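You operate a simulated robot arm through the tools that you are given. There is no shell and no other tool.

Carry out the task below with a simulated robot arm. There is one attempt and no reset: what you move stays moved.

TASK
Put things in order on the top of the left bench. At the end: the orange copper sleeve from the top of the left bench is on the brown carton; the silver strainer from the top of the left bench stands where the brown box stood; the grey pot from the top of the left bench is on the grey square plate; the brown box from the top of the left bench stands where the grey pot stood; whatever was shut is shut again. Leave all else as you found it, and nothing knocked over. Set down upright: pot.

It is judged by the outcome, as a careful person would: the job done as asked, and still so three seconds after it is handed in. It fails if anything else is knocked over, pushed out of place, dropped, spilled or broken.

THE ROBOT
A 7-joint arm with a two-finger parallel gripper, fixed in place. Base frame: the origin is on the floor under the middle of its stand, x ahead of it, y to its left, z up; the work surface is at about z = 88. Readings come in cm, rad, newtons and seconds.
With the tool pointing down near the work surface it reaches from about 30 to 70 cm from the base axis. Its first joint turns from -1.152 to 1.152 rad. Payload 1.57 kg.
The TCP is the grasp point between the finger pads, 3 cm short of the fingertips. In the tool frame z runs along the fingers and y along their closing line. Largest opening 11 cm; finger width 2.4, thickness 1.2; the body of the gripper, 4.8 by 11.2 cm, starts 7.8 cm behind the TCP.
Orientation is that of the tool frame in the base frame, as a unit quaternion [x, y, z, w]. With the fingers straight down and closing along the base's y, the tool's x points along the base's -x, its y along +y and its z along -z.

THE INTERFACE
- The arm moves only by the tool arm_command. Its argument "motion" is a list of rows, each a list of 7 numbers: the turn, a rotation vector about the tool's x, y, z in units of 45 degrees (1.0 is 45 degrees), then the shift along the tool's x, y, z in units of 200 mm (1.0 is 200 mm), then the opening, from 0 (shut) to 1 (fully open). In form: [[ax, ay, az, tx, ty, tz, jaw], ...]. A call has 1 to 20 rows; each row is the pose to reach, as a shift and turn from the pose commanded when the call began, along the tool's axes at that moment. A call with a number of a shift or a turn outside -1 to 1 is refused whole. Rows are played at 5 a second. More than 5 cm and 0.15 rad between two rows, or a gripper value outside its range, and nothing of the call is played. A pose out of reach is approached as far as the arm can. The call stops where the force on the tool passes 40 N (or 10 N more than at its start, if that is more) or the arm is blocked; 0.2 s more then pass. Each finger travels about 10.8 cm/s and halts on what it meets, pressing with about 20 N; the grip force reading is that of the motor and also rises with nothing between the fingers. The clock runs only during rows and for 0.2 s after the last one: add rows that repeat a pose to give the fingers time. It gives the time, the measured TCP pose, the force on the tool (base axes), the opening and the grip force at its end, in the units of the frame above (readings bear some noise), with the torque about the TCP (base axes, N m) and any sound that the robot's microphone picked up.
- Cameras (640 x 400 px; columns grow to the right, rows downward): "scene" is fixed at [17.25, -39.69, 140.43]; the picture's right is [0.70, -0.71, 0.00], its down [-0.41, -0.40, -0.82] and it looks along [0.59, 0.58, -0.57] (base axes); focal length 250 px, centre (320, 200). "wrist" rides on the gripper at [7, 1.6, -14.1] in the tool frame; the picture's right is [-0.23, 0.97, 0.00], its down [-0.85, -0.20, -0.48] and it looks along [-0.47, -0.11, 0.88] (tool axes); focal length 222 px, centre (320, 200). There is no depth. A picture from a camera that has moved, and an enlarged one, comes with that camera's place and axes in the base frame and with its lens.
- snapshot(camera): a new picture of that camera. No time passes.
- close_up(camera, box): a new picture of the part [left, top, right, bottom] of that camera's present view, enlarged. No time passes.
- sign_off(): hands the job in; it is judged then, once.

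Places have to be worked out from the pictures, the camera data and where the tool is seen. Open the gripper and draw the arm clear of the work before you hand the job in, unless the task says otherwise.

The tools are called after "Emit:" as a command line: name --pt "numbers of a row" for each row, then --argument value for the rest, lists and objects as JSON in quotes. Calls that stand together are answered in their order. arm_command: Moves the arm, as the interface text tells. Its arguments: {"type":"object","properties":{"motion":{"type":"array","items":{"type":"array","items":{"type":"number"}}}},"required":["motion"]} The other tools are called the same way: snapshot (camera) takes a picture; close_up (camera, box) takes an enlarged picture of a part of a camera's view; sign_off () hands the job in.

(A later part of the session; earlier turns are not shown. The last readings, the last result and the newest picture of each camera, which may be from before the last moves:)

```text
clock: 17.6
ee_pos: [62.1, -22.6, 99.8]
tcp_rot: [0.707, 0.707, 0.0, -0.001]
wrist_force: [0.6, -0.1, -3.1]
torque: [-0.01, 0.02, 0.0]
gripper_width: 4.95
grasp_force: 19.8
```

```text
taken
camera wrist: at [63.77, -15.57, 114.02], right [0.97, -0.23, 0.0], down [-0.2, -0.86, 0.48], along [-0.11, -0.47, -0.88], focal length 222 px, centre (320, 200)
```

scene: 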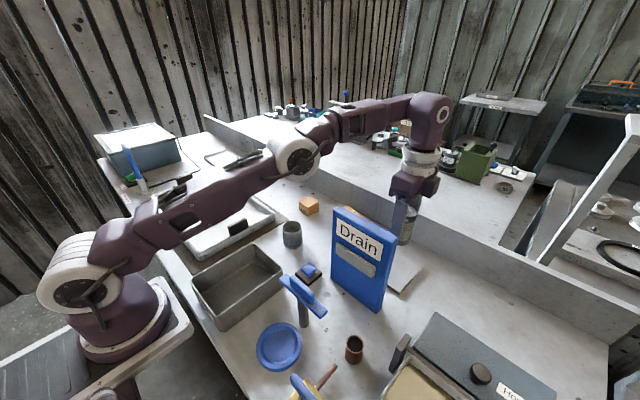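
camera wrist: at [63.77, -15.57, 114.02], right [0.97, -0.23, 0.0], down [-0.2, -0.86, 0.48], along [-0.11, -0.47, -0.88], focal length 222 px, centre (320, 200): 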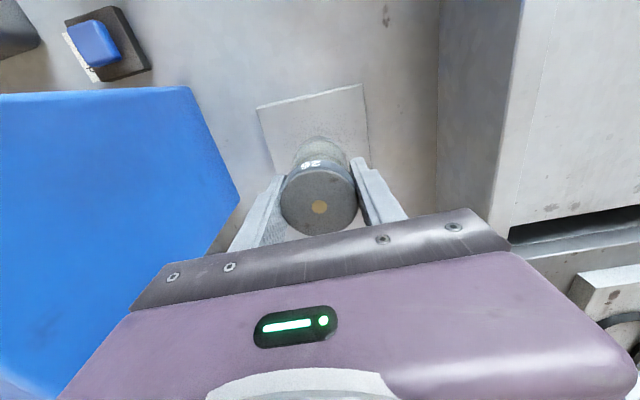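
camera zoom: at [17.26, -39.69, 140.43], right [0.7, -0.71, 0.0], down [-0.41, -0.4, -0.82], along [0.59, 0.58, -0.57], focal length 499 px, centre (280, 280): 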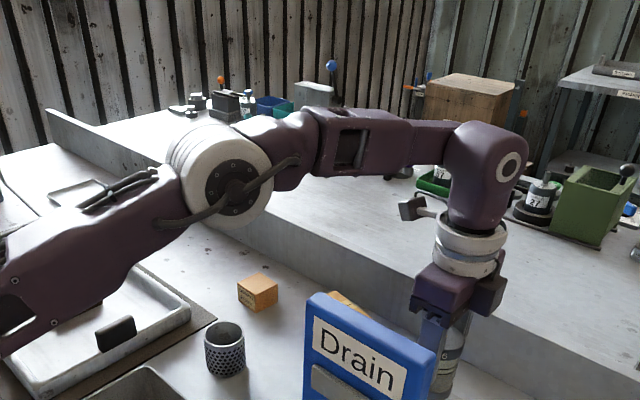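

The elbow actually stays high, so there's ample clearance. I continue down to TCP z≈95.6.

Emit:
arm_command --pt "0 0 0 0 0 0.06 0.3" --pt "0 0 0 0 0 0.12 0.3" --pt "0 0 0 0 0 0.17 0.3" --pt "0 0 0 0 0 0.21 0.3" --pt "0 0 0 0 0 0.21 0.3"

Emit:
close_up --camera "wrist" --box '[220, 60, 420, 250]'

Emit:
close_up --camera "scene" --box '[320, 140, 480, 310]'

```text
clock: 18.8
ee_pos: [62.1, -22.65, 95.63]
tcp_rot: [0.707, 0.707, 0.0, 0.0]
wrist_force: [0.2, 0.1, -2.1]
torque: [-0.03, -0.03, 0.02]
gripper_width: 4.94
grasp_force: 19.8
```

```text
2.11 times, centred on (320, 155) of wrist
camera zoom: at [63.74, -15.57, 109.83], right [0.97, -0.23, 0.0], down [-0.2, -0.85, 0.48], along [-0.11, -0.47, -0.88], focal length 468 px, centre (320, 295)
```

zoom: 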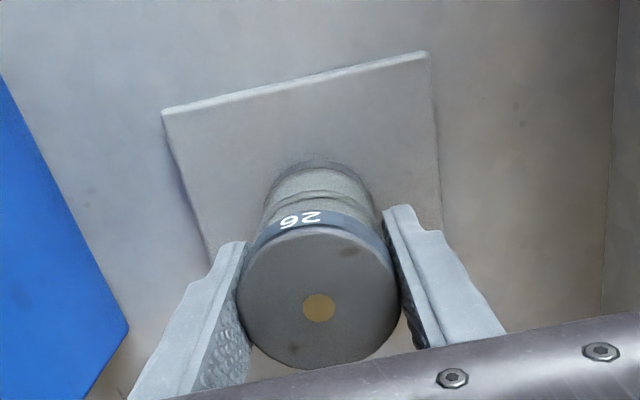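

```text
2.35 times, centred on (400, 225) of scene
camera zoom: at [17.26, -39.69, 140.43], right [0.7, -0.71, 0.0], down [-0.41, -0.4, -0.82], along [0.59, 0.58, -0.57], focal length 587 px, centre (132, 141)
```

zoom: 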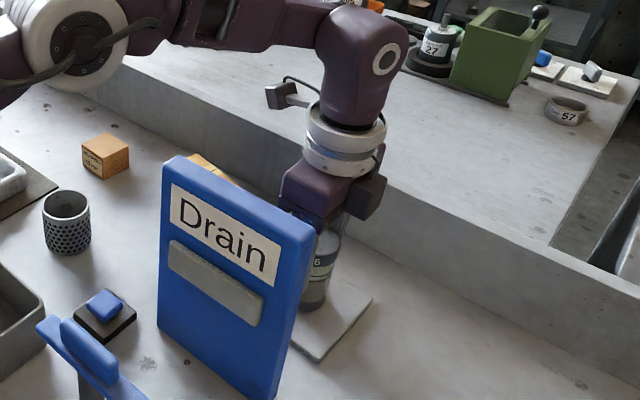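

The jar bottom is just above the plate. I lower in fine steps and watch for the vertical force to change.

Emit:
arm_command --pt "0 0 0 0 0 0.01 0.3" --pt "0 0 0 0 0 0.02 0.3" --pt "0 0 0 0 0 0.025 0.3" --pt "0 0 0 0 0 0.025 0.3"

```text
clock: 19.8
ee_pos: [62.02, -22.55, 95.29]
tcp_rot: [0.707, 0.707, 0.0, 0.001]
wrist_force: [-0.1, -1.2, 15.8]
torque: [-0.06, 0.27, 0.04]
gripper_width: 4.95
grasp_force: 19.6
```

Contact at TCP z≈95.3. I ease the pressure by a millimetre or so, then open the jaws.

Emit:
arm_command --pt "0 0 0 0 0 -0.006 0.3" --pt "0 0 0 0 0 -0.006 0.3" --pt "0 0 0 0 0 -0.006 0.5" --pt "0 0 0 0 0 -0.006 0.6" --pt "0 0 0 0 0 -0.006 0.7" --pt "0 0 0 0 0 -0.006 0.7"

Emit:
close_up --camera "wrist" --box '[220, 60, 420, 250]'

```text
clock: 21.2
ee_pos: [62.16, -22.61, 95.39]
tcp_rot: [0.707, 0.707, 0.0, 0.0]
wrist_force: [-0.4, 0.7, -0.2]
torque: [-0.01, 0.0, 0.01]
gripper_width: 7.7
grasp_force: 0.0
```

```text
2.11 times, centred on (320, 155) of wrist
camera zoom: at [63.77, -15.56, 109.48], right [0.97, -0.23, 0.0], down [-0.2, -0.86, 0.48], along [-0.11, -0.47, -0.88], focal length 468 px, centre (320, 295)
```

zoom: 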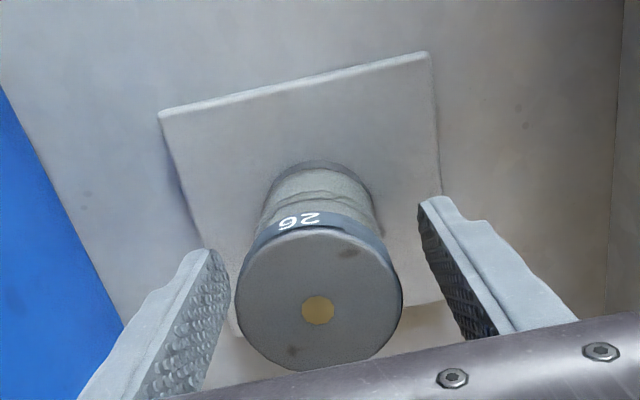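

The pot stands free and upright on the plate. I raise straight up.

Emit:
arm_command --pt "0 0 0 0 0 -0.05 0.7" --pt "0 0 0 0 0 -0.15 0.7" --pt "0 0 0 0 0 -0.3 0.7" --pt "0 0 0 0 0 -0.45 0.7" --pt "0 0 0 0 0 -0.6 0.7" --pt "0 0 0 0 0 -0.6 0.7"

Emit:
snapshot --camera "wrist"

Emit:
snapshot --camera "scene"

```text
clock: 22.6
ee_pos: [61.78, -22.36, 106.51]
tcp_rot: [0.709, 0.706, -0.003, -0.006]
wrist_force: [0.1, -0.7, 0.4]
torque: [0.0, 0.02, 0.02]
gripper_width: 7.68
grasp_force: 0.0
out of reach, approached as far as the arm can: row 5
```

```text
taken
camera wrist: at [63.73, -15.52, 120.59], right [0.97, -0.23, -0.01], down [-0.2, -0.86, 0.48], along [-0.12, -0.46, -0.88], focal length 222 px, centre (320, 200)
```

wrist: 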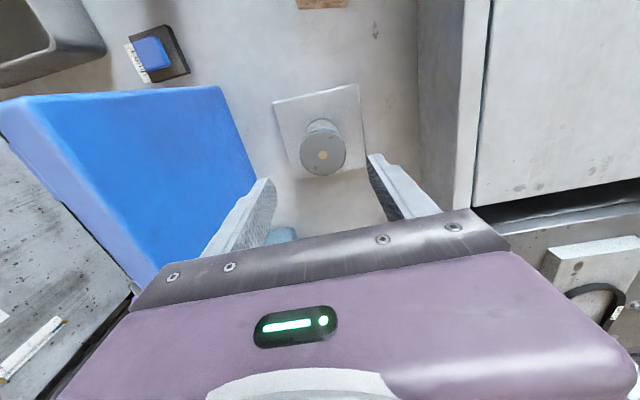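

```text
taken
```

scene: 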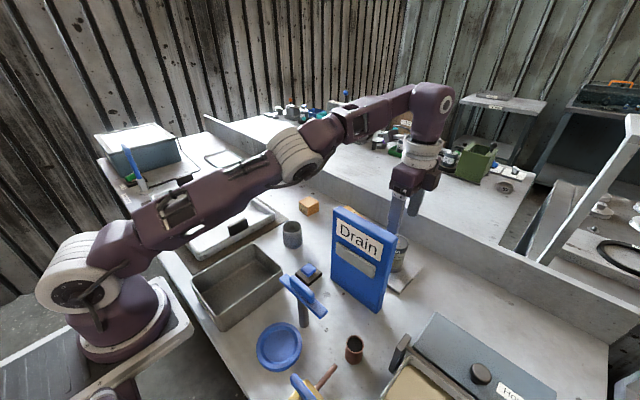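

Pot on the plate looks good. I retreat toward +y (arm retracting) to get a look at the brown box next.

Emit:
arm_command --pt "0 0 0 0.2 -0.05 0 0.7" --pt "0 0 0 0.4 -0.1 0 0.7" --pt "0 0 0 0.6 -0.15 -0.02 0.7" --pt "0 0 0 0.8 -0.2 -0.05 0.7" --pt "0 0 0 1.0 -0.3 -0.1 0.7" --pt "0 0 0 1.0 -0.3 -0.1 0.7"

Emit:
arm_command --pt "0 0 0 0.2 0 0 0.7" --pt "0 0 0 0.4 0 0 0.7" --pt "0 0 0 0.55 0 0 0.7" --pt "0 0 0 0.55 0 0 0.7"

Emit:
snapshot --camera "wrist"

Emit:
snapshot --camera "scene"

```text
clock: 24.0
ee_pos: [56.05, -2.52, 109.37]
tcp_rot: [0.707, 0.707, -0.001, 0.0]
wrist_force: [0.1, 0.8, -0.1]
torque: [-0.01, -0.02, -0.03]
gripper_width: 7.68
grasp_force: 0.1
```

```text
clock: 25.0
ee_pos: [56.17, 8.59, 109.34]
tcp_rot: [0.706, 0.708, -0.001, 0.0]
wrist_force: [0.8, -0.3, -0.8]
torque: [-0.02, -0.01, -0.01]
gripper_width: 7.68
grasp_force: 0.0
```

```text
taken
camera wrist: at [57.85, 15.51, 123.45], right [0.97, -0.23, 0.0], down [-0.2, -0.86, 0.48], along [-0.11, -0.47, -0.88], focal length 222 px, centre (320, 200)
```

wrist: 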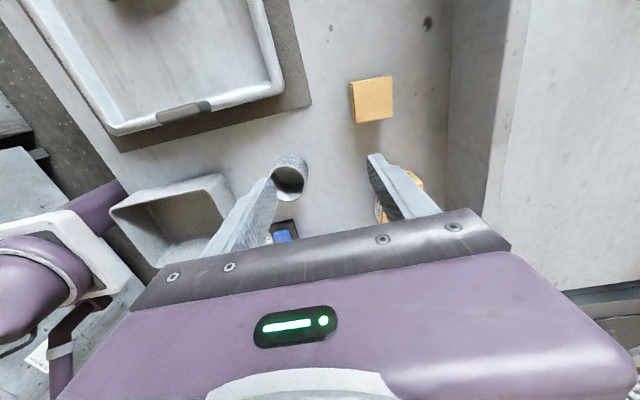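

```text
taken
```

scene: 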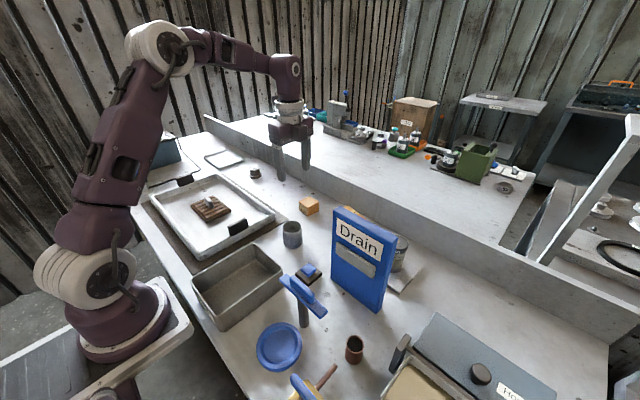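

Orientation is straight again. I zoom in on the box, and also on the strainer, to measure both.

Emit:
close_up --camera "wrist" --box '[320, 50, 440, 140]'

Emit:
close_up --camera "wrist" --box '[230, 130, 350, 220]'

Emit:
close_up --camera "scene" --box '[260, 180, 340, 260]'

```text
4.44 times, centred on (380, 95) of wrist
camera zoom: at [57.85, 15.51, 123.45], right [0.97, -0.23, 0.0], down [-0.2, -0.86, 0.48], along [-0.11, -0.47, -0.88], focal length 987 px, centre (53, 667)
```

zoom: 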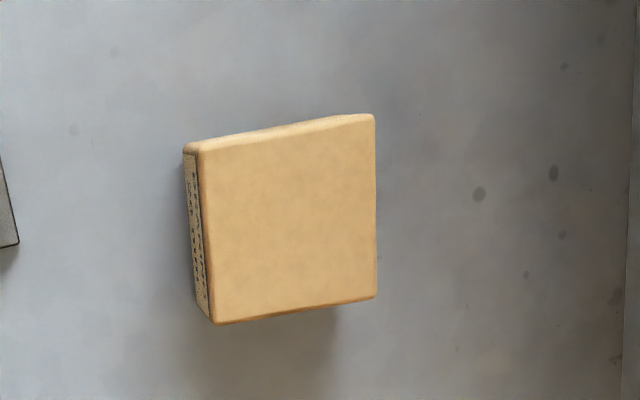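

```text
4.44 times, centred on (290, 175) of wrist
camera zoom: at [57.85, 15.51, 123.45], right [0.97, -0.23, 0.0], down [-0.2, -0.86, 0.48], along [-0.11, -0.47, -0.88], focal length 987 px, centre (453, 311)
```

zoom: 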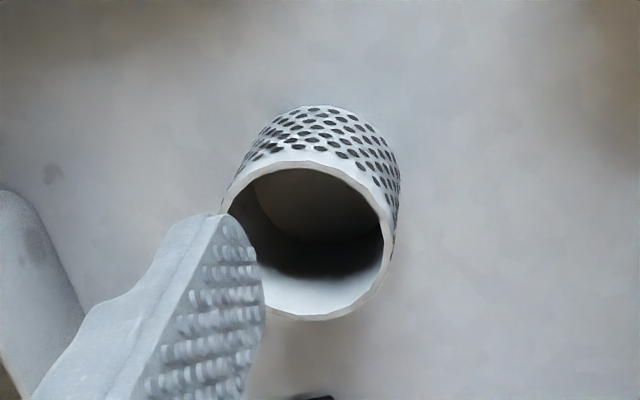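

```text
5.00 times, centred on (300, 220) of scene
camera zoom: at [17.25, -39.69, 140.43], right [0.7, -0.71, 0.0], down [-0.41, -0.4, -0.82], along [0.59, 0.58, -0.57], focal length 1247 px, centre (420, 100)
```

zoom: 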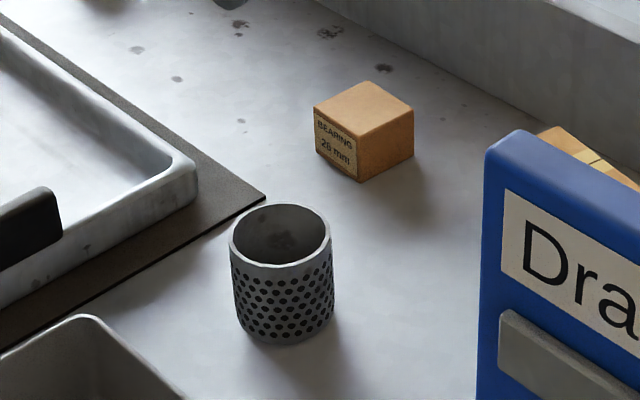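

Box top corners give centre ≈[63.9,11.4], 4.75×4.7 cm, top z≈92.3, yaw about -4°. I rotate the tool back toward its original yaw while moving near the box, so that the box can be set in the dish with the jaws closing along y.

Emit:
arm_command --pt "0 0 -0.15 0.01 0.03 0.02 0.7" --pt "0 0 -0.3 0.02 0.07 0.04 0.7" --pt "0 0 -0.45 0.03 0.1 0.07 0.7" --pt "0 0 -0.6 0.04 0.14 0.1 0.7" --pt "0 0 -0.75 0.05 0.18 0.12 0.7" --pt "0 0 -0.9 0.06 0.21 0.15 0.7" --pt "0 0 -1.0 0.07 0.24 0.165 0.7" --pt "0 0 -1.0 0.07 0.24 0.165 0.7"

Emit:
arm_command --pt "0 0 -0.15 0 0 0 0.7" --pt "0 0 -0.3 0 0 0 0.7" --pt "0 0 -0.45 0 0 0 0.7" --pt "0 0 -0.6 0 0 0 0.7" --pt "0 0 -0.75 0 0 0 0.7" --pt "0 0 -0.911 0 0 0 0.7" --pt "0 0 -0.911 0 0 0 0.7"

Emit:
snapshot --camera "wrist"

Emit:
snapshot --camera "scene"

```text
clock: 26.8
ee_pos: [60.93, 9.98, 105.97]
tcp_rot: [0.382, 0.924, 0.0, -0.001]
wrist_force: [-0.1, -0.5, 0.9]
torque: [-0.03, 0.0, -0.01]
gripper_width: 7.68
grasp_force: 0.1
```

```text
clock: 28.4
ee_pos: [60.93, 9.87, 105.98]
tcp_rot: [0.034, 0.999, 0.0, 0.0]
wrist_force: [0.1, 0.0, -0.1]
torque: [0.01, 0.01, 0.02]
gripper_width: 7.7
grasp_force: 0.1
```

```text
taken
camera wrist: at [54.1, 11.99, 120.16], right [0.29, 0.96, 0.0], down [0.84, -0.26, 0.48], along [0.46, -0.14, -0.88], focal length 222 px, centre (320, 200)
```

wrist: 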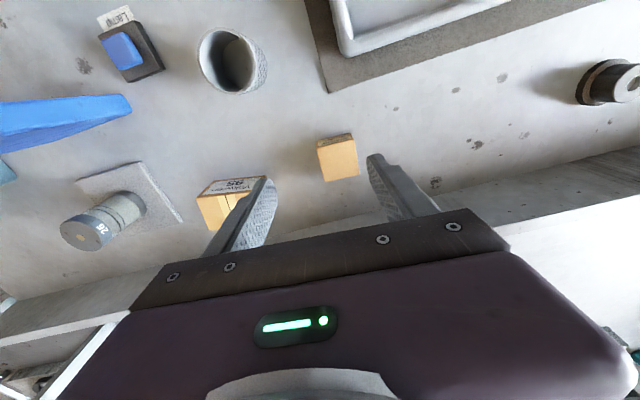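

```text
taken
```

scene: 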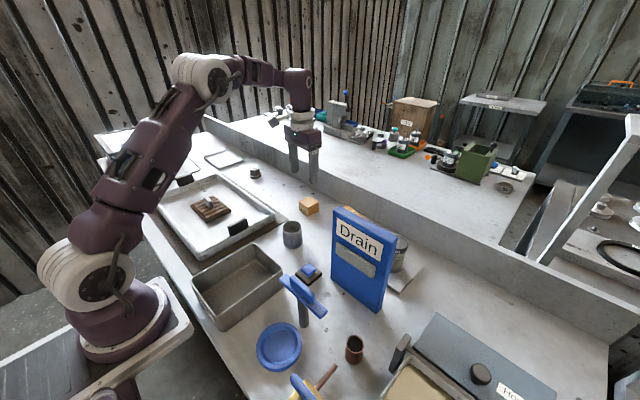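

I zoom on the box from this view to refine its position.

Emit:
close_up --camera "wrist" --box '[280, 110, 400, 200]'

Emit:
close_up --camera "wrist" --box '[40, 140, 220, 270]'

```text
4.44 times, centred on (340, 155) of wrist
camera zoom: at [54.1, 11.99, 120.16], right [0.29, 0.96, 0.0], down [0.84, -0.26, 0.48], along [0.46, -0.14, -0.88], focal length 987 px, centre (231, 400)
```

zoom: 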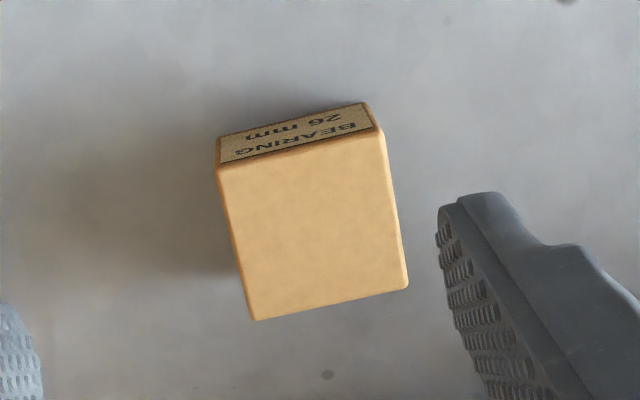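

```text
3.08 times, centred on (130, 205) of wrist
camera zoom: at [54.1, 11.99, 120.16], right [0.29, 0.96, 0.0], down [0.84, -0.26, 0.48], along [0.46, -0.14, -0.88], focal length 684 px, centre (905, 185)
```

zoom: 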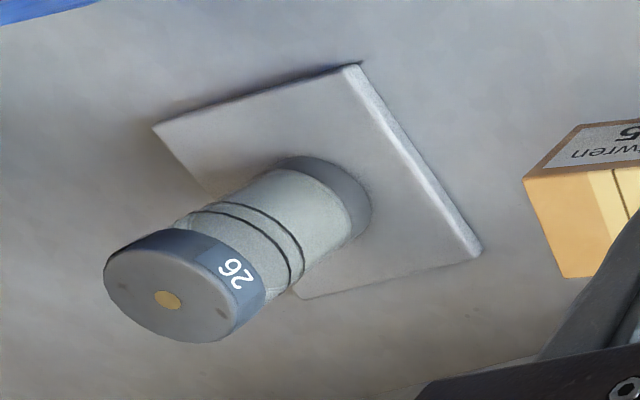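

The refined box centre is [63.95,11.5], bench z≈88.3, box height ≈4 cm. I move above it and descend to tips just above the box top.

Emit:
arm_command --pt "0 0 0 -0.05 0.03 0.05 0.7" --pt "0 0 0 -0.1 0.06 0.12 0.7" --pt "0 0 0 -0.145 0.09 0.22 0.7" --pt "0 0 0 -0.145 0.09 0.32 0.7" --pt "0 0 0 -0.145 0.09 0.4 0.7" --pt "0 0 0 -0.145 0.09 0.4 0.7"

Emit:
snapshot --camera "wrist"

Emit:
close_up --camera "wrist" --box '[220, 110, 420, 240]'

Emit:
close_up --camera "scene" --box '[240, 130, 380, 250]'

```text
clock: 29.8
ee_pos: [63.98, 11.51, 98.06]
tcp_rot: [0.035, 0.999, 0.0, -0.001]
wrist_force: [0.5, -0.5, 0.2]
torque: [-0.03, 0.0, 0.01]
gripper_width: 7.73
grasp_force: 0.1
```

```text
taken
camera wrist: at [57.12, 13.59, 112.2], right [0.29, 0.96, 0.0], down [0.84, -0.26, 0.48], along [0.46, -0.14, -0.88], focal length 222 px, centre (320, 200)
```

wrist: 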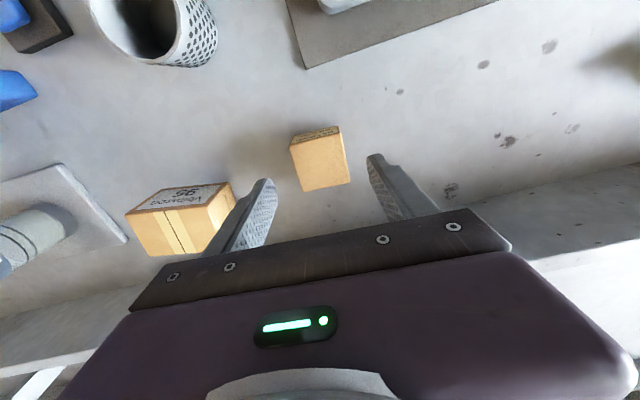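

```text
3.08 times, centred on (320, 175) of wrist
camera zoom: at [57.12, 13.59, 112.2], right [0.29, 0.96, 0.0], down [0.84, -0.26, 0.48], along [0.46, -0.14, -0.88], focal length 684 px, centre (320, 277)
```

zoom: 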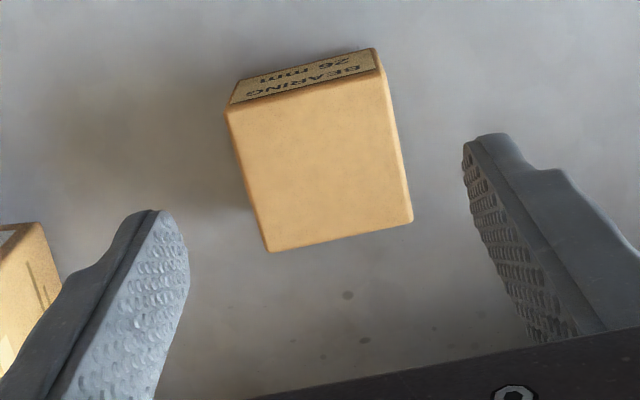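

```text
3.33 times, centred on (310, 190) of scene
camera zoom: at [17.25, -39.69, 140.43], right [0.7, -0.71, 0.0], down [-0.41, -0.4, -0.82], along [0.59, 0.58, -0.57], focal length 832 px, centre (353, 233)
```

zoom: 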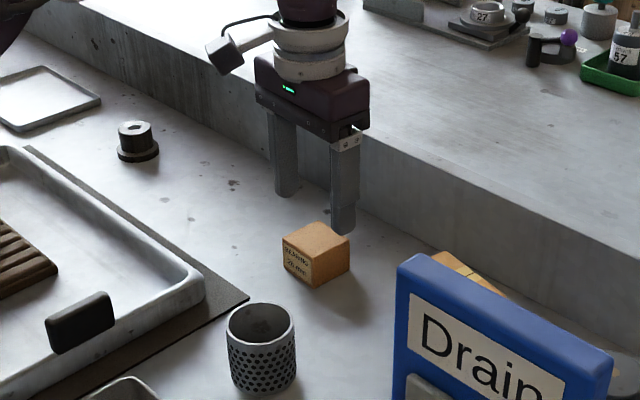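

Alignment is within 2 mm and yaw matches. I descend to TCP z≈93.2 (grip on the box's upper half) and close.

Emit:
arm_command --pt "0 0 0 0.008 0 0.08 0.7" --pt "0 0 0 0.008 0 0.16 0.7" --pt "0 0 0 0.008 0 0.21 0.7" --pt "0 0 0 0.008 0 0.243 0.7" --pt "0 0 0 0.008 0 0.243 0.7" --pt "0 0 0 0.008 0 0.243 0.55" --pt "0 0 0 0.008 0 0.243 0.4" --pt "0 0 0 0.008 0 0.243 0.3" --pt "0 0 0 0.008 0 0.243 0.3"

Emit:
close_up --camera "wrist" --box '[220, 110, 420, 240]'

Emit:
close_up --camera "scene" --box '[240, 130, 380, 250]'

```text
clock: 31.8
ee_pos: [63.68, 11.52, 93.05]
tcp_rot: [0.035, 0.999, 0.0, 0.0]
wrist_force: [0.0, -0.8, -0.1]
torque: [0.01, -0.01, -0.01]
gripper_width: 4.93
grasp_force: 19.5
```

```text
3.08 times, centred on (320, 175) of wrist
camera zoom: at [56.96, 13.62, 107.31], right [0.29, 0.96, 0.0], down [0.84, -0.26, 0.48], along [0.46, -0.14, -0.88], focal length 684 px, centre (320, 277)
```

zoom: 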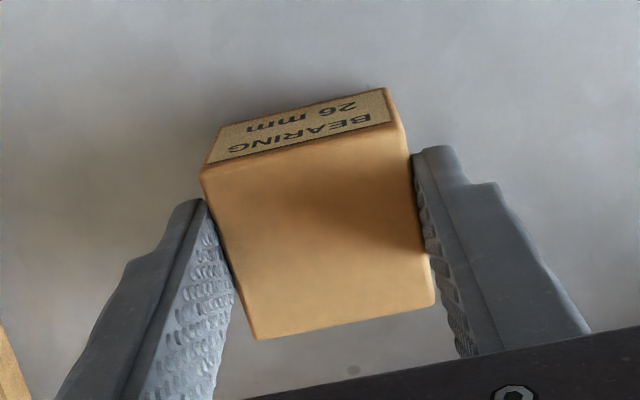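

```text
3.33 times, centred on (310, 190) of scene
camera zoom: at [17.25, -39.69, 140.43], right [0.7, -0.71, 0.0], down [-0.41, -0.4, -0.82], along [0.59, 0.58, -0.57], focal length 832 px, centre (353, 233)
```

zoom: 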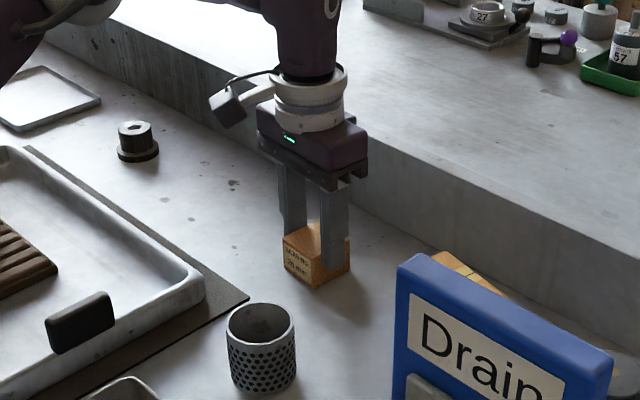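

The box is gripped (width 4.93 cm). I lift it and start moving inward toward the dish, over the open area between strainer and slab.

Emit:
arm_command --pt "0 0 0 0 0 -0.05 0.3" --pt "0 0 0 0 0 -0.15 0.3" --pt "0 0 0 0 0 -0.3 0.3" --pt "0 0 0 0 0 -0.45 0.3" --pt "0 0 0 0 0 -0.5 0.3" --pt "0 0 0 0 0 -0.5 0.3"

Emit:
snapshot --camera "wrist"

```text
clock: 33.2
ee_pos: [63.61, 11.46, 103.33]
tcp_rot: [0.035, 0.999, 0.0, -0.001]
wrist_force: [-0.1, 0.4, -1.2]
torque: [0.0, -0.01, 0.01]
gripper_width: 4.93
grasp_force: 20.1
```

```text
taken
camera wrist: at [56.88, 13.58, 117.42], right [0.29, 0.96, 0.0], down [0.84, -0.26, 0.48], along [0.46, -0.14, -0.88], focal length 222 px, centre (320, 200)
```

wrist: 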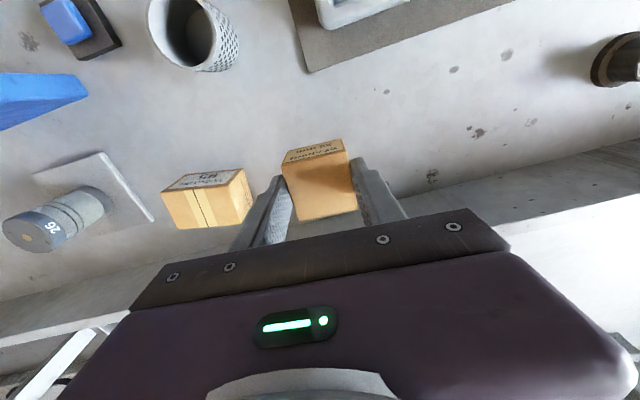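

The box is held securely. I carry it to about [46,-3,110].

Emit:
arm_command --pt "0 0 0 0.14 -0.13 -0.05 0.3" --pt "0 0 0 0.28 -0.26 -0.1 0.3" --pt "0 0 0 0.42 -0.39 -0.17 0.3" --pt "0 0 0 0.56 -0.52 -0.23 0.3" --pt "0 0 0 0.7 -0.65 -0.3 0.3" --pt "0 0 0 0.834 -0.784 -0.35 0.3" --pt "0 0 0 0.834 -0.784 -0.35 0.3"

Emit:
snapshot --camera "scene"

Emit:
snapshot --camera "wrist"

```text
clock: 34.8
ee_pos: [46.01, -3.09, 110.27]
tcp_rot: [0.035, 0.999, 0.0, 0.0]
wrist_force: [0.8, -0.4, -1.3]
torque: [0.01, 0.01, 0.02]
gripper_width: 4.94
grasp_force: 19.8
```

```text
taken
```

scene: 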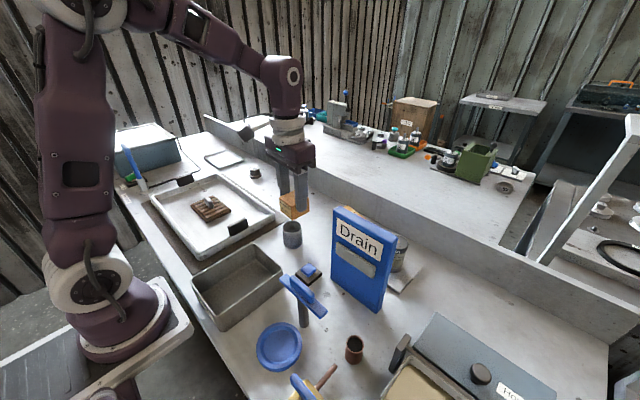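

```text
taken
camera wrist: at [39.21, -0.92, 124.36], right [0.29, 0.96, 0.0], down [0.84, -0.26, 0.48], along [0.46, -0.14, -0.88], focal length 222 px, centre (320, 200)
```

wrist: 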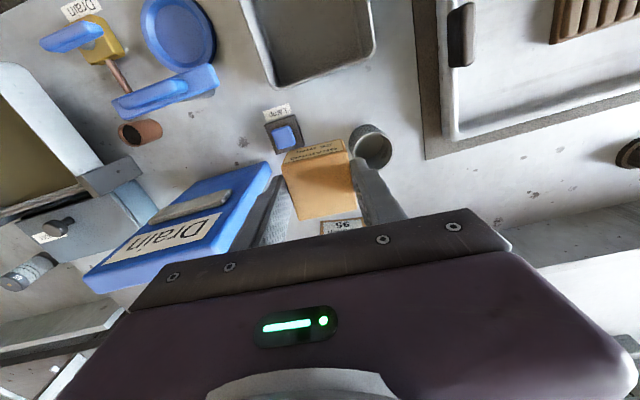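

Clear path. I continue to above the dish at [29.0,-17.0,110].

Emit:
arm_command --pt "0 0 0 0.13 -0.125 0 0.3" --pt "0 0 0 0.27 -0.25 0 0.3" --pt "0 0 0 0.4 -0.375 0 0.3" --pt "0 0 0 0.53 -0.5 0 0.3" --pt "0 0 0 0.67 -0.625 0 0.3" --pt "0 0 0 0.801 -0.751 0 0.3" --pt "0 0 0 0.801 -0.751 0 0.3"

Emit:
snapshot --camera "wrist"

Emit:
close_up --camera "scene" --box '[220, 230, 380, 390]'

```text
clock: 36.4
ee_pos: [28.94, -16.94, 110.16]
tcp_rot: [0.035, 0.999, 0.0, 0.0]
wrist_force: [0.8, 0.0, -1.4]
torque: [0.01, -0.01, -0.01]
gripper_width: 4.95
grasp_force: 20.3
```

```text
taken
camera wrist: at [22.16, -14.83, 124.26], right [0.29, 0.96, 0.0], down [0.84, -0.26, 0.48], along [0.46, -0.14, -0.88], focal length 222 px, centre (320, 200)
```

wrist: 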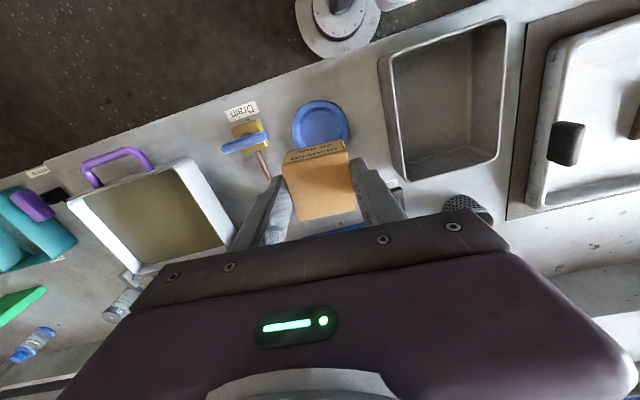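

```text
2.50 times, centred on (300, 310) of scene
camera zoom: at [17.25, -39.69, 140.43], right [0.7, -0.71, 0.0], down [-0.41, -0.4, -0.82], along [0.59, 0.58, -0.57], focal length 624 px, centre (370, -75)
```

zoom: 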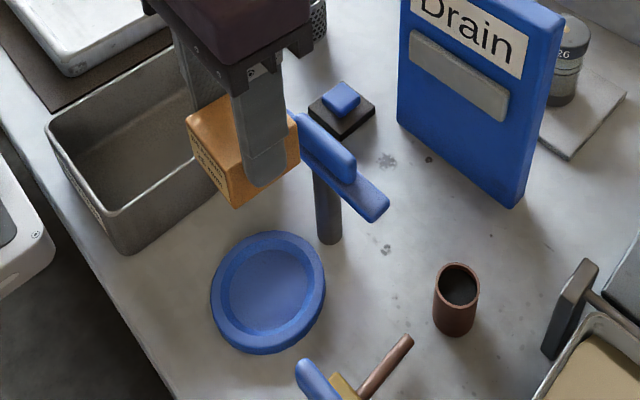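

The dish centre is about [28.95,-17.1]. I correct slightly and descend to TCP z≈96.5 (box bottom ≈91.6).

Emit:
arm_command --pt "0 0 0 0.005 -0.008 0.15 0.3" --pt "0 0 0 0.005 -0.008 0.3 0.3" --pt "0 0 0 0.005 -0.008 0.45 0.3" --pt "0 0 0 0.005 -0.008 0.58 0.3" --pt "0 0 0 0.005 -0.008 0.683 0.3" --pt "0 0 0 0.005 -0.008 0.683 0.3"

Emit:
close_up --camera "wrist" --box '[210, 60, 430, 250]'

Emit:
close_up --camera "scene" --box '[220, 250, 360, 390]'

```text
clock: 37.8
ee_pos: [28.81, -17.11, 96.39]
tcp_rot: [0.035, 0.999, 0.001, 0.0]
wrist_force: [0.5, -0.5, -1.0]
torque: [0.02, 0.01, -0.02]
gripper_width: 4.94
grasp_force: 20.0
```

```text
2.11 times, centred on (320, 155) of wrist
camera zoom: at [22.05, -14.97, 110.6], right [0.29, 0.96, 0.0], down [0.84, -0.26, 0.48], along [0.46, -0.14, -0.88], focal length 468 px, centre (320, 295)
```

zoom: 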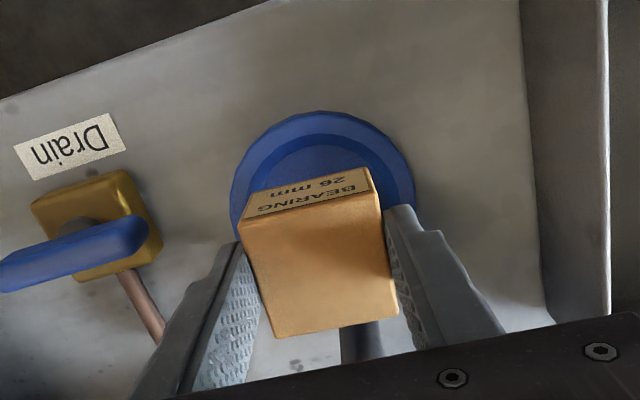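

```text
2.86 times, centred on (290, 320) of scene
camera zoom: at [17.25, -39.69, 140.43], right [0.7, -0.71, 0.0], down [-0.41, -0.4, -0.82], along [0.59, 0.58, -0.57], focal length 713 px, centre (406, -143)
```

zoom: 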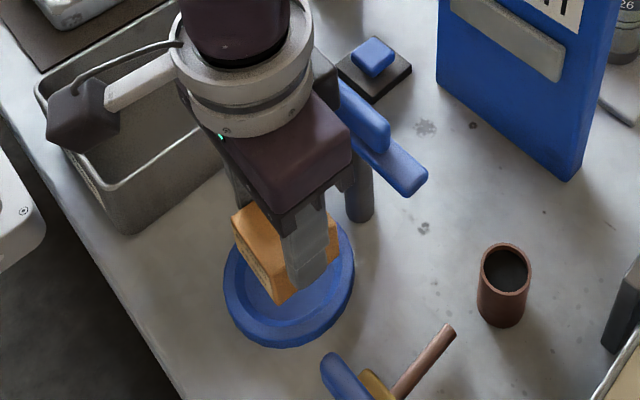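

Positions look right: the box hovers over the dish centre. I lower in small steps watching the force.

Emit:
arm_command --pt "0 0 0 0 0 0.04 0.3" --pt "0 0 0 0 0 0.075 0.3" --pt "0 0 0 0 0 0.1 0.3" --pt "0 0 0 0 0 0.1 0.3"

Emit:
close_up --camera "scene" --box '[220, 250, 360, 390]'

Emit:
close_up --camera "wrist" --box '[210, 60, 430, 250]'

```text
clock: 38.8
ee_pos: [28.86, -17.16, 94.51]
tcp_rot: [0.035, 0.999, -0.001, 0.0]
wrist_force: [0.2, -0.2, -0.6]
torque: [-0.04, 0.03, -0.01]
gripper_width: 4.93
grasp_force: 19.6
```

```text
2.86 times, centred on (290, 320) of scene
camera zoom: at [17.25, -39.69, 140.43], right [0.7, -0.71, 0.0], down [-0.41, -0.4, -0.82], along [0.59, 0.58, -0.57], focal length 713 px, centre (406, -143)
```

zoom: 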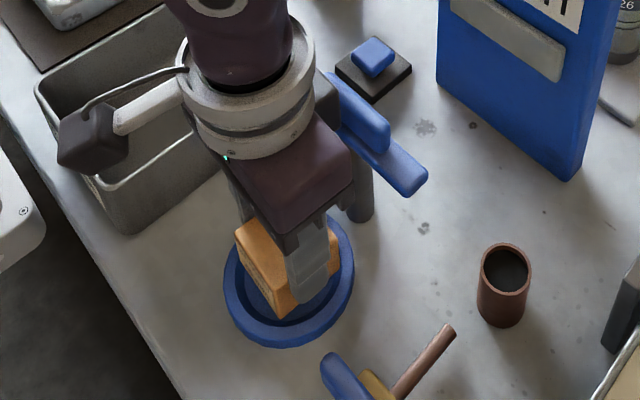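

```text
2.11 times, centred on (320, 155) of wrist
camera zoom: at [22.05, -14.89, 108.68], right [0.29, 0.96, 0.0], down [0.84, -0.26, 0.48], along [0.46, -0.14, -0.88], focal length 468 px, centre (320, 295)
```

zoom: 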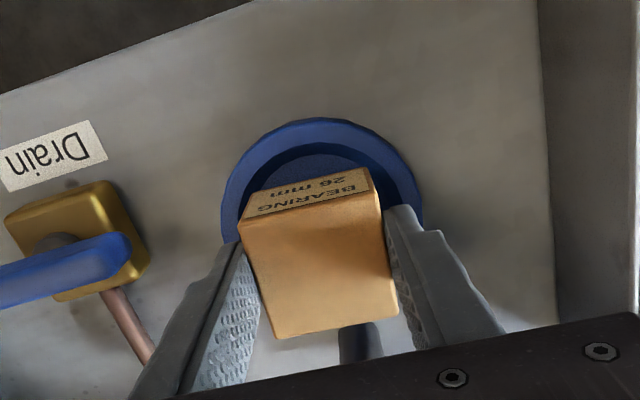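

No contact yet (box bottom ≈89.7). I continue down half a centimetre.

Emit:
arm_command --pt "0 0 0 0 0 0.01 0.3" --pt "0 0 0 0 0 0.02 0.3" --pt "0 0 0 0 0 0.027 0.3" --pt "0 0 0 0 0 0.027 0.3"

```text
clock: 39.8
ee_pos: [28.75, -17.19, 93.93]
tcp_rot: [0.036, 0.999, -0.001, 0.001]
wrist_force: [-11.9, -17.6, 17.3]
torque: [-0.47, 0.19, -0.15]
gripper_width: 4.96
grasp_force: 20.2
```

Contact with a sideways component (pushed toward -x,-y), so the box edge touches the dish wall on the +x/+y side. I back up a little and look.

Emit:
arm_command --pt "0 0 0 0 0 -0.02 0.3" --pt "0 0 0 0 0 -0.04 0.3" --pt "0 0 0 0 0 -0.04 0.3"

Emit:
close_up --camera "wrist" --box '[230, 80, 410, 200]'

Emit:
close_up --camera "scene" --box '[250, 290, 340, 380]'

```text
clock: 40.6
ee_pos: [28.9, -16.96, 94.76]
tcp_rot: [0.034, 0.999, 0.0, 0.0]
wrist_force: [0.2, -1.2, -1.3]
torque: [-0.03, 0.0, 0.02]
gripper_width: 4.98
grasp_force: 19.6
```

```text
3.33 times, centred on (320, 140) of wrist
camera zoom: at [22.08, -14.9, 108.91], right [0.29, 0.96, 0.0], down [0.84, -0.26, 0.48], along [0.46, -0.14, -0.88], focal length 740 px, centre (320, 400)
```

zoom: 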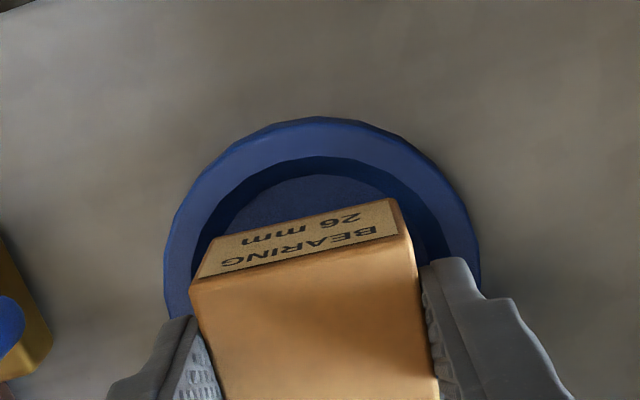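

```text
4.44 times, centred on (295, 335) of scene
camera zoom: at [17.25, -39.69, 140.43], right [0.7, -0.71, 0.0], down [-0.41, -0.4, -0.82], along [0.59, 0.58, -0.57], focal length 1109 px, centre (431, -400)
```

zoom: 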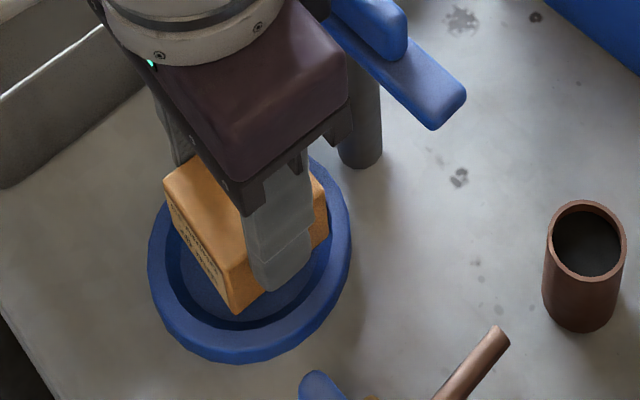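

The dish hasn't moved; comparing box and dish in both views, the box is ~0.4 cm too far in +x and ~0.3 cm in +y. I shift it accordingly and lower again gently.

Emit:
arm_command --pt "0 0 0 0.019 -0.016 0 0.3" --pt "0 0 0 0.019 -0.016 0 0.3" --pt "0 0 0 0.019 -0.016 0.015 0.3" --pt "0 0 0 0.019 -0.016 0.025 0.3" --pt "0 0 0 0.019 -0.016 0.033 0.3" --pt "0 0 0 0.019 -0.016 0.033 0.3"

```text
clock: 42.0
ee_pos: [28.49, -17.22, 94.22]
tcp_rot: [0.034, 0.999, -0.001, 0.001]
wrist_force: [10.5, 4.1, 9.3]
torque: [0.02, -0.34, 0.17]
gripper_width: 4.96
grasp_force: 19.8
```

Now it touches on the opposite side, so the centre lies between. Interpolating the two contact forces gives TCP ≈[28.65,-17.32]; I lift 4 mm, shift, and lower again.

Emit:
arm_command --pt "0 0 0 0 0 -0.02 0.3" --pt "0 0 0 -0.009 0.0035 -0.02 0.3" --pt "0 0 0 -0.009 0.0035 -0.01 0.3" --pt "0 0 0 -0.009 0.0035 0.0 0.3" --pt "0 0 0 -0.009 0.0035 0.007 0.3" --pt "0 0 0 -0.009 0.0035 0.007 0.3"

```text
clock: 43.4
ee_pos: [28.69, -17.29, 94.06]
tcp_rot: [0.034, 0.999, -0.001, 0.001]
wrist_force: [4.5, 2.6, 4.9]
torque: [-0.06, -0.08, 0.08]
gripper_width: 4.94
grasp_force: 19.9
```

Forces are smaller; I nudge +0.1 cm in x and a touch in +y, and lower a bit further.

Emit:
arm_command --pt "0 0 0 0 0 -0.01 0.3" --pt "0 0 0 -0.005 0.004 -0.01 0.3" --pt "0 0 0 -0.005 0.004 0.0 0.3" --pt "0 0 0 -0.005 0.004 0.007 0.3" --pt "0 0 0 -0.005 0.004 0.012 0.3" --pt "0 0 0 -0.005 0.004 0.012 0.3"

Emit:
close_up --camera "wrist" --box '[230, 80, 410, 200]'

Emit:
close_up --camera "scene" --box '[250, 290, 340, 380]'

```text
clock: 44.8
ee_pos: [28.75, -17.42, 93.67]
tcp_rot: [0.035, 0.999, -0.001, 0.002]
wrist_force: [-0.4, -11.8, 20.3]
torque: [-0.4, -0.11, 0.0]
gripper_width: 4.93
grasp_force: 20.0
```

```text
3.33 times, centred on (320, 140) of wrist
camera zoom: at [21.97, -15.09, 107.84], right [0.3, 0.96, 0.0], down [0.84, -0.26, 0.48], along [0.46, -0.14, -0.88], focal length 740 px, centre (320, 400)
```

zoom: 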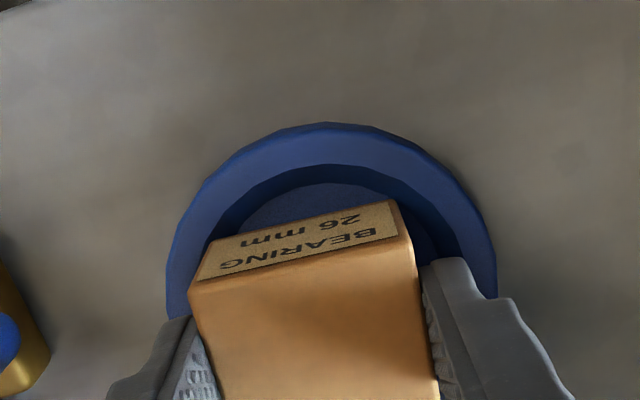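

```text
4.44 times, centred on (295, 335) of scene
camera zoom: at [17.23, -39.71, 140.43], right [0.7, -0.71, 0.0], down [-0.41, -0.4, -0.82], along [0.59, 0.58, -0.57], focal length 1109 px, centre (431, -400)
```

zoom: 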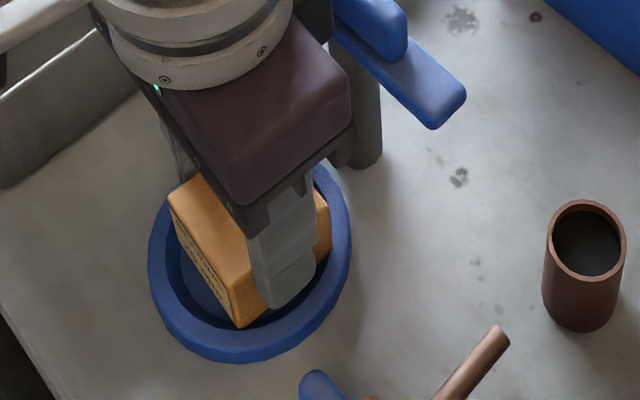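

The box bottom is now at about z 88.8, essentially seated in the dish. I relieve the pressure slightly (up ~2 mm, -0.1 cm in y) and check the force before releasing.

Emit:
arm_command --pt "0 0 0 0 -0.003 -0.005 0.3" --pt "0 0 0 0 -0.005 -0.01 0.3" --pt "0 0 0 0 -0.005 -0.01 0.3"

```text
clock: 45.6
ee_pos: [28.67, -17.27, 93.88]
tcp_rot: [0.035, 0.999, 0.001, -0.001]
wrist_force: [0.7, -0.2, -0.1]
torque: [0.0, -0.04, 0.02]
gripper_width: 4.94
grasp_force: 20.4
```

Forces are near zero, so the box is just touching. I lower 1 mm and open the jaws slowly.

Emit:
arm_command --pt "0 0 0 0 0 0.005 0.3" --pt "0 0 0 0 0 0.005 0.44" --pt "0 0 0 0 0 0.005 0.46" --pt "0 0 0 0 0 0.005 0.5" --pt "0 0 0 0 0 0.005 0.55" --pt "0 0 0 0 0 0.005 0.6" --pt "0 0 0 0 0 0.005 0.6"

Emit:
close_up --camera "wrist" --box '[210, 60, 430, 250]'

Emit:
close_up --camera "scene" --box '[250, 290, 340, 380]'

```text
clock: 47.2
ee_pos: [28.9, -17.3, 93.86]
tcp_rot: [0.035, 0.999, 0.0, -0.001]
wrist_force: [0.0, -0.3, 0.5]
torque: [0.0, 0.01, -0.02]
gripper_width: 6.58
grasp_force: 0.1
```

```text
2.11 times, centred on (320, 155) of wrist
camera zoom: at [21.96, -15.14, 107.96], right [0.29, 0.96, 0.0], down [0.84, -0.26, 0.48], along [0.46, -0.14, -0.88], focal length 468 px, centre (320, 295)
```

zoom: 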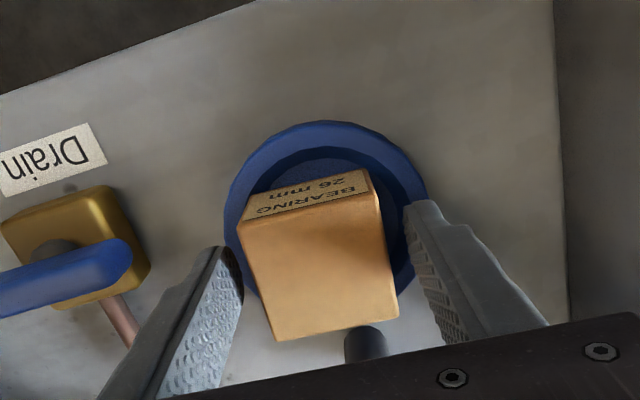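

```text
4.44 times, centred on (295, 335) of scene
camera zoom: at [17.25, -39.69, 140.43], right [0.7, -0.71, 0.0], down [-0.41, -0.4, -0.82], along [0.59, 0.58, -0.57], focal length 1109 px, centre (431, -400)
```

zoom: 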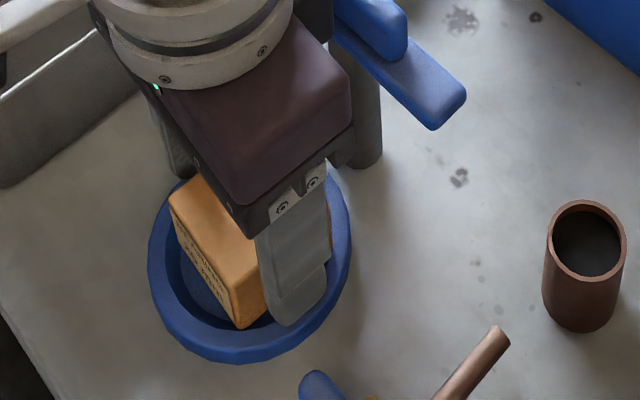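

The box rests in the dish, dish unmoved. I raise straight up and check.

Emit:
arm_command --pt "0 0 0 0 0 -0.03 0.62" --pt "0 0 0 0 0 -0.1 0.65" --pt "0 0 0 0 0 -0.25 0.7" --pt "0 0 0 0 0 -0.45 0.7" --pt "0 0 0 0 0 -0.65 0.7" --pt "0 0 0 0 0 -0.8 0.7" --pt "0 0 0 0 0 -0.8 0.7"

Emit:
close_up --camera "wrist" --box '[210, 60, 430, 250]'

Emit:
close_up --camera "scene" --box '[230, 270, 360, 390]'

```text
clock: 48.8
ee_pos: [28.68, -17.36, 109.82]
tcp_rot: [0.035, 0.999, 0.0, 0.0]
wrist_force: [0.0, -1.0, 0.1]
torque: [-0.02, 0.01, 0.01]
gripper_width: 7.7
grasp_force: 0.1
```

```text
2.11 times, centred on (320, 155) of wrist
camera zoom: at [21.96, -15.18, 124.05], right [0.29, 0.96, 0.0], down [0.84, -0.26, 0.48], along [0.46, -0.14, -0.88], focal length 468 px, centre (320, 295)
```

zoom: 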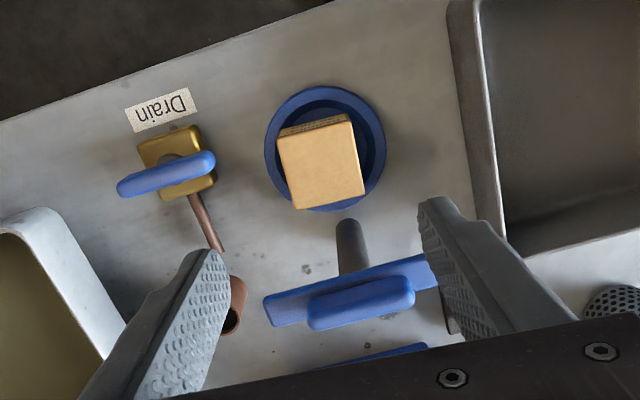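

```text
3.33 times, centred on (295, 330) of scene
camera zoom: at [17.25, -39.69, 140.43], right [0.7, -0.71, 0.0], down [-0.41, -0.4, -0.82], along [0.59, 0.58, -0.57], focal length 832 px, centre (403, -233)
```

zoom: 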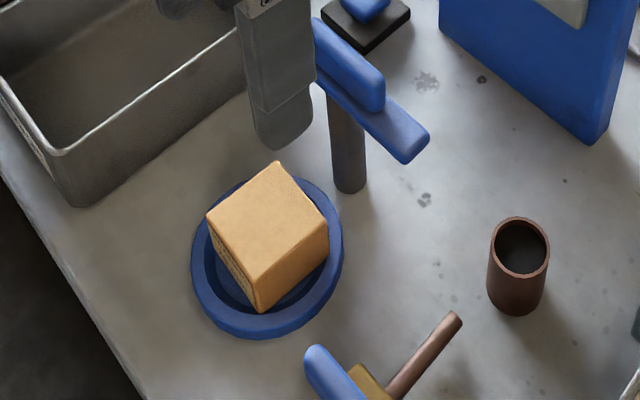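

The box stands in the dish. I zoom in to verify it sits level.

Emit:
close_up --camera "scene" --box '[255, 310, 320, 375]'

Emit:
close_up --camera "wrist" --box '[280, 90, 380, 170]'

```text
6.15 times, centred on (288, 342) of scene
camera zoom: at [17.25, -39.69, 140.43], right [0.7, -0.71, 0.0], down [-0.41, -0.4, -0.82], along [0.59, 0.58, -0.57], focal length 1535 px, centre (520, -677)
```

zoom: 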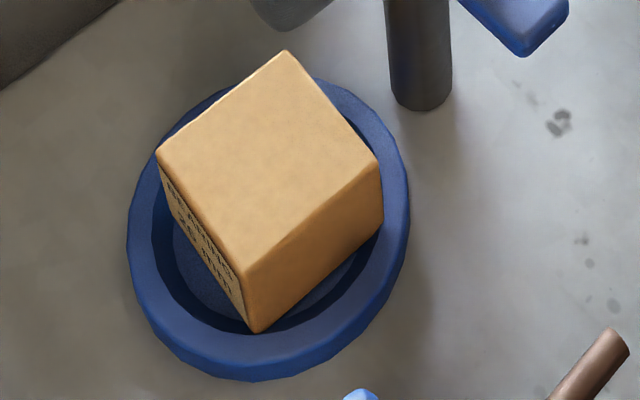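

```text
5.00 times, centred on (330, 130) of wrist
camera zoom: at [21.96, -15.18, 124.05], right [0.29, 0.96, 0.0], down [0.84, -0.26, 0.48], along [0.46, -0.14, -0.88], focal length 1111 px, centre (270, 550)
```

zoom: 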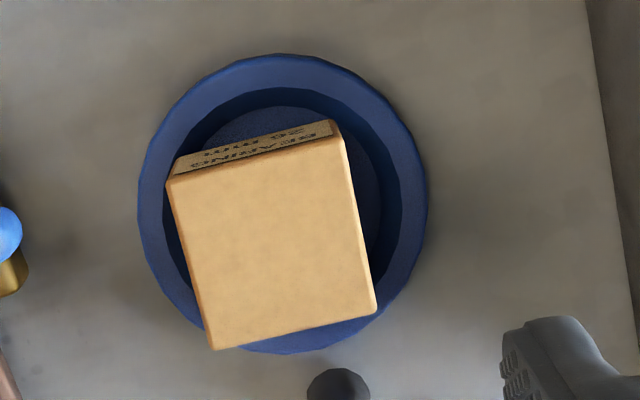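

Box is level and standing in the dish. Next, the strainer: triangulated at ≈[50.2,3.5], top z≈94.1, diameter ≈5.6 cm. I move toward it at safe height.

Emit:
arm_command --pt "0 0 0 -0.13 0.145 0 0.8" --pt "0 0 0 -0.26 0.29 0 0.85" --pt "0 0 0 -0.4 0.435 0 0.9" --pt "0 0 0 -0.527 0.582 0 0.9" --pt "0 0 0 -0.66 0.73 0.05 0.9" --pt "0 0 0 -0.79 0.87 0.1 0.9" --pt "0 0 0 -0.92 0.99 0.15 0.9" --pt "0 0 0 -0.92 0.99 0.15 0.9"

Emit:
snapshot --camera "wrist"

Emit:
snapshot --camera "scene"

```text
clock: 50.6
ee_pos: [48.56, 1.16, 106.7]
tcp_rot: [0.036, 0.999, 0.0, 0.0]
wrist_force: [-0.1, -0.2, -0.5]
torque: [-0.03, 0.02, 0.0]
gripper_width: 9.9
grasp_force: 0.2
```

```text
taken
camera wrist: at [41.76, 3.36, 120.94], right [0.29, 0.96, 0.0], down [0.84, -0.26, 0.48], along [0.46, -0.14, -0.88], focal length 222 px, centre (320, 200)
```

wrist: 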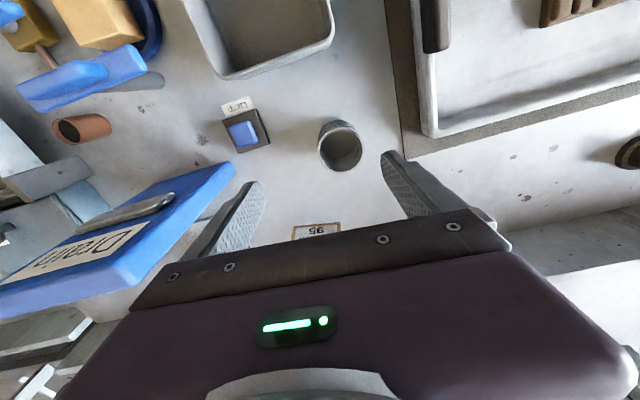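

```text
taken
```

scene: 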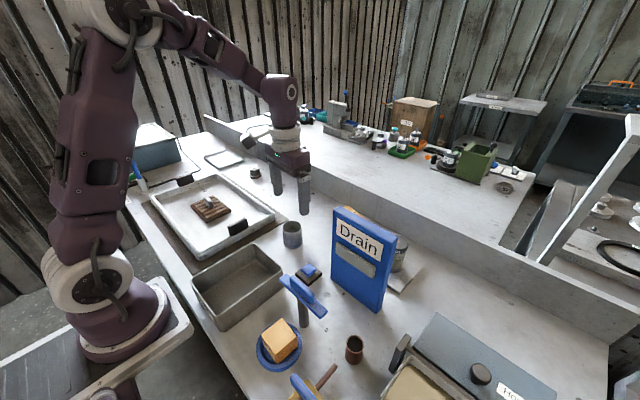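

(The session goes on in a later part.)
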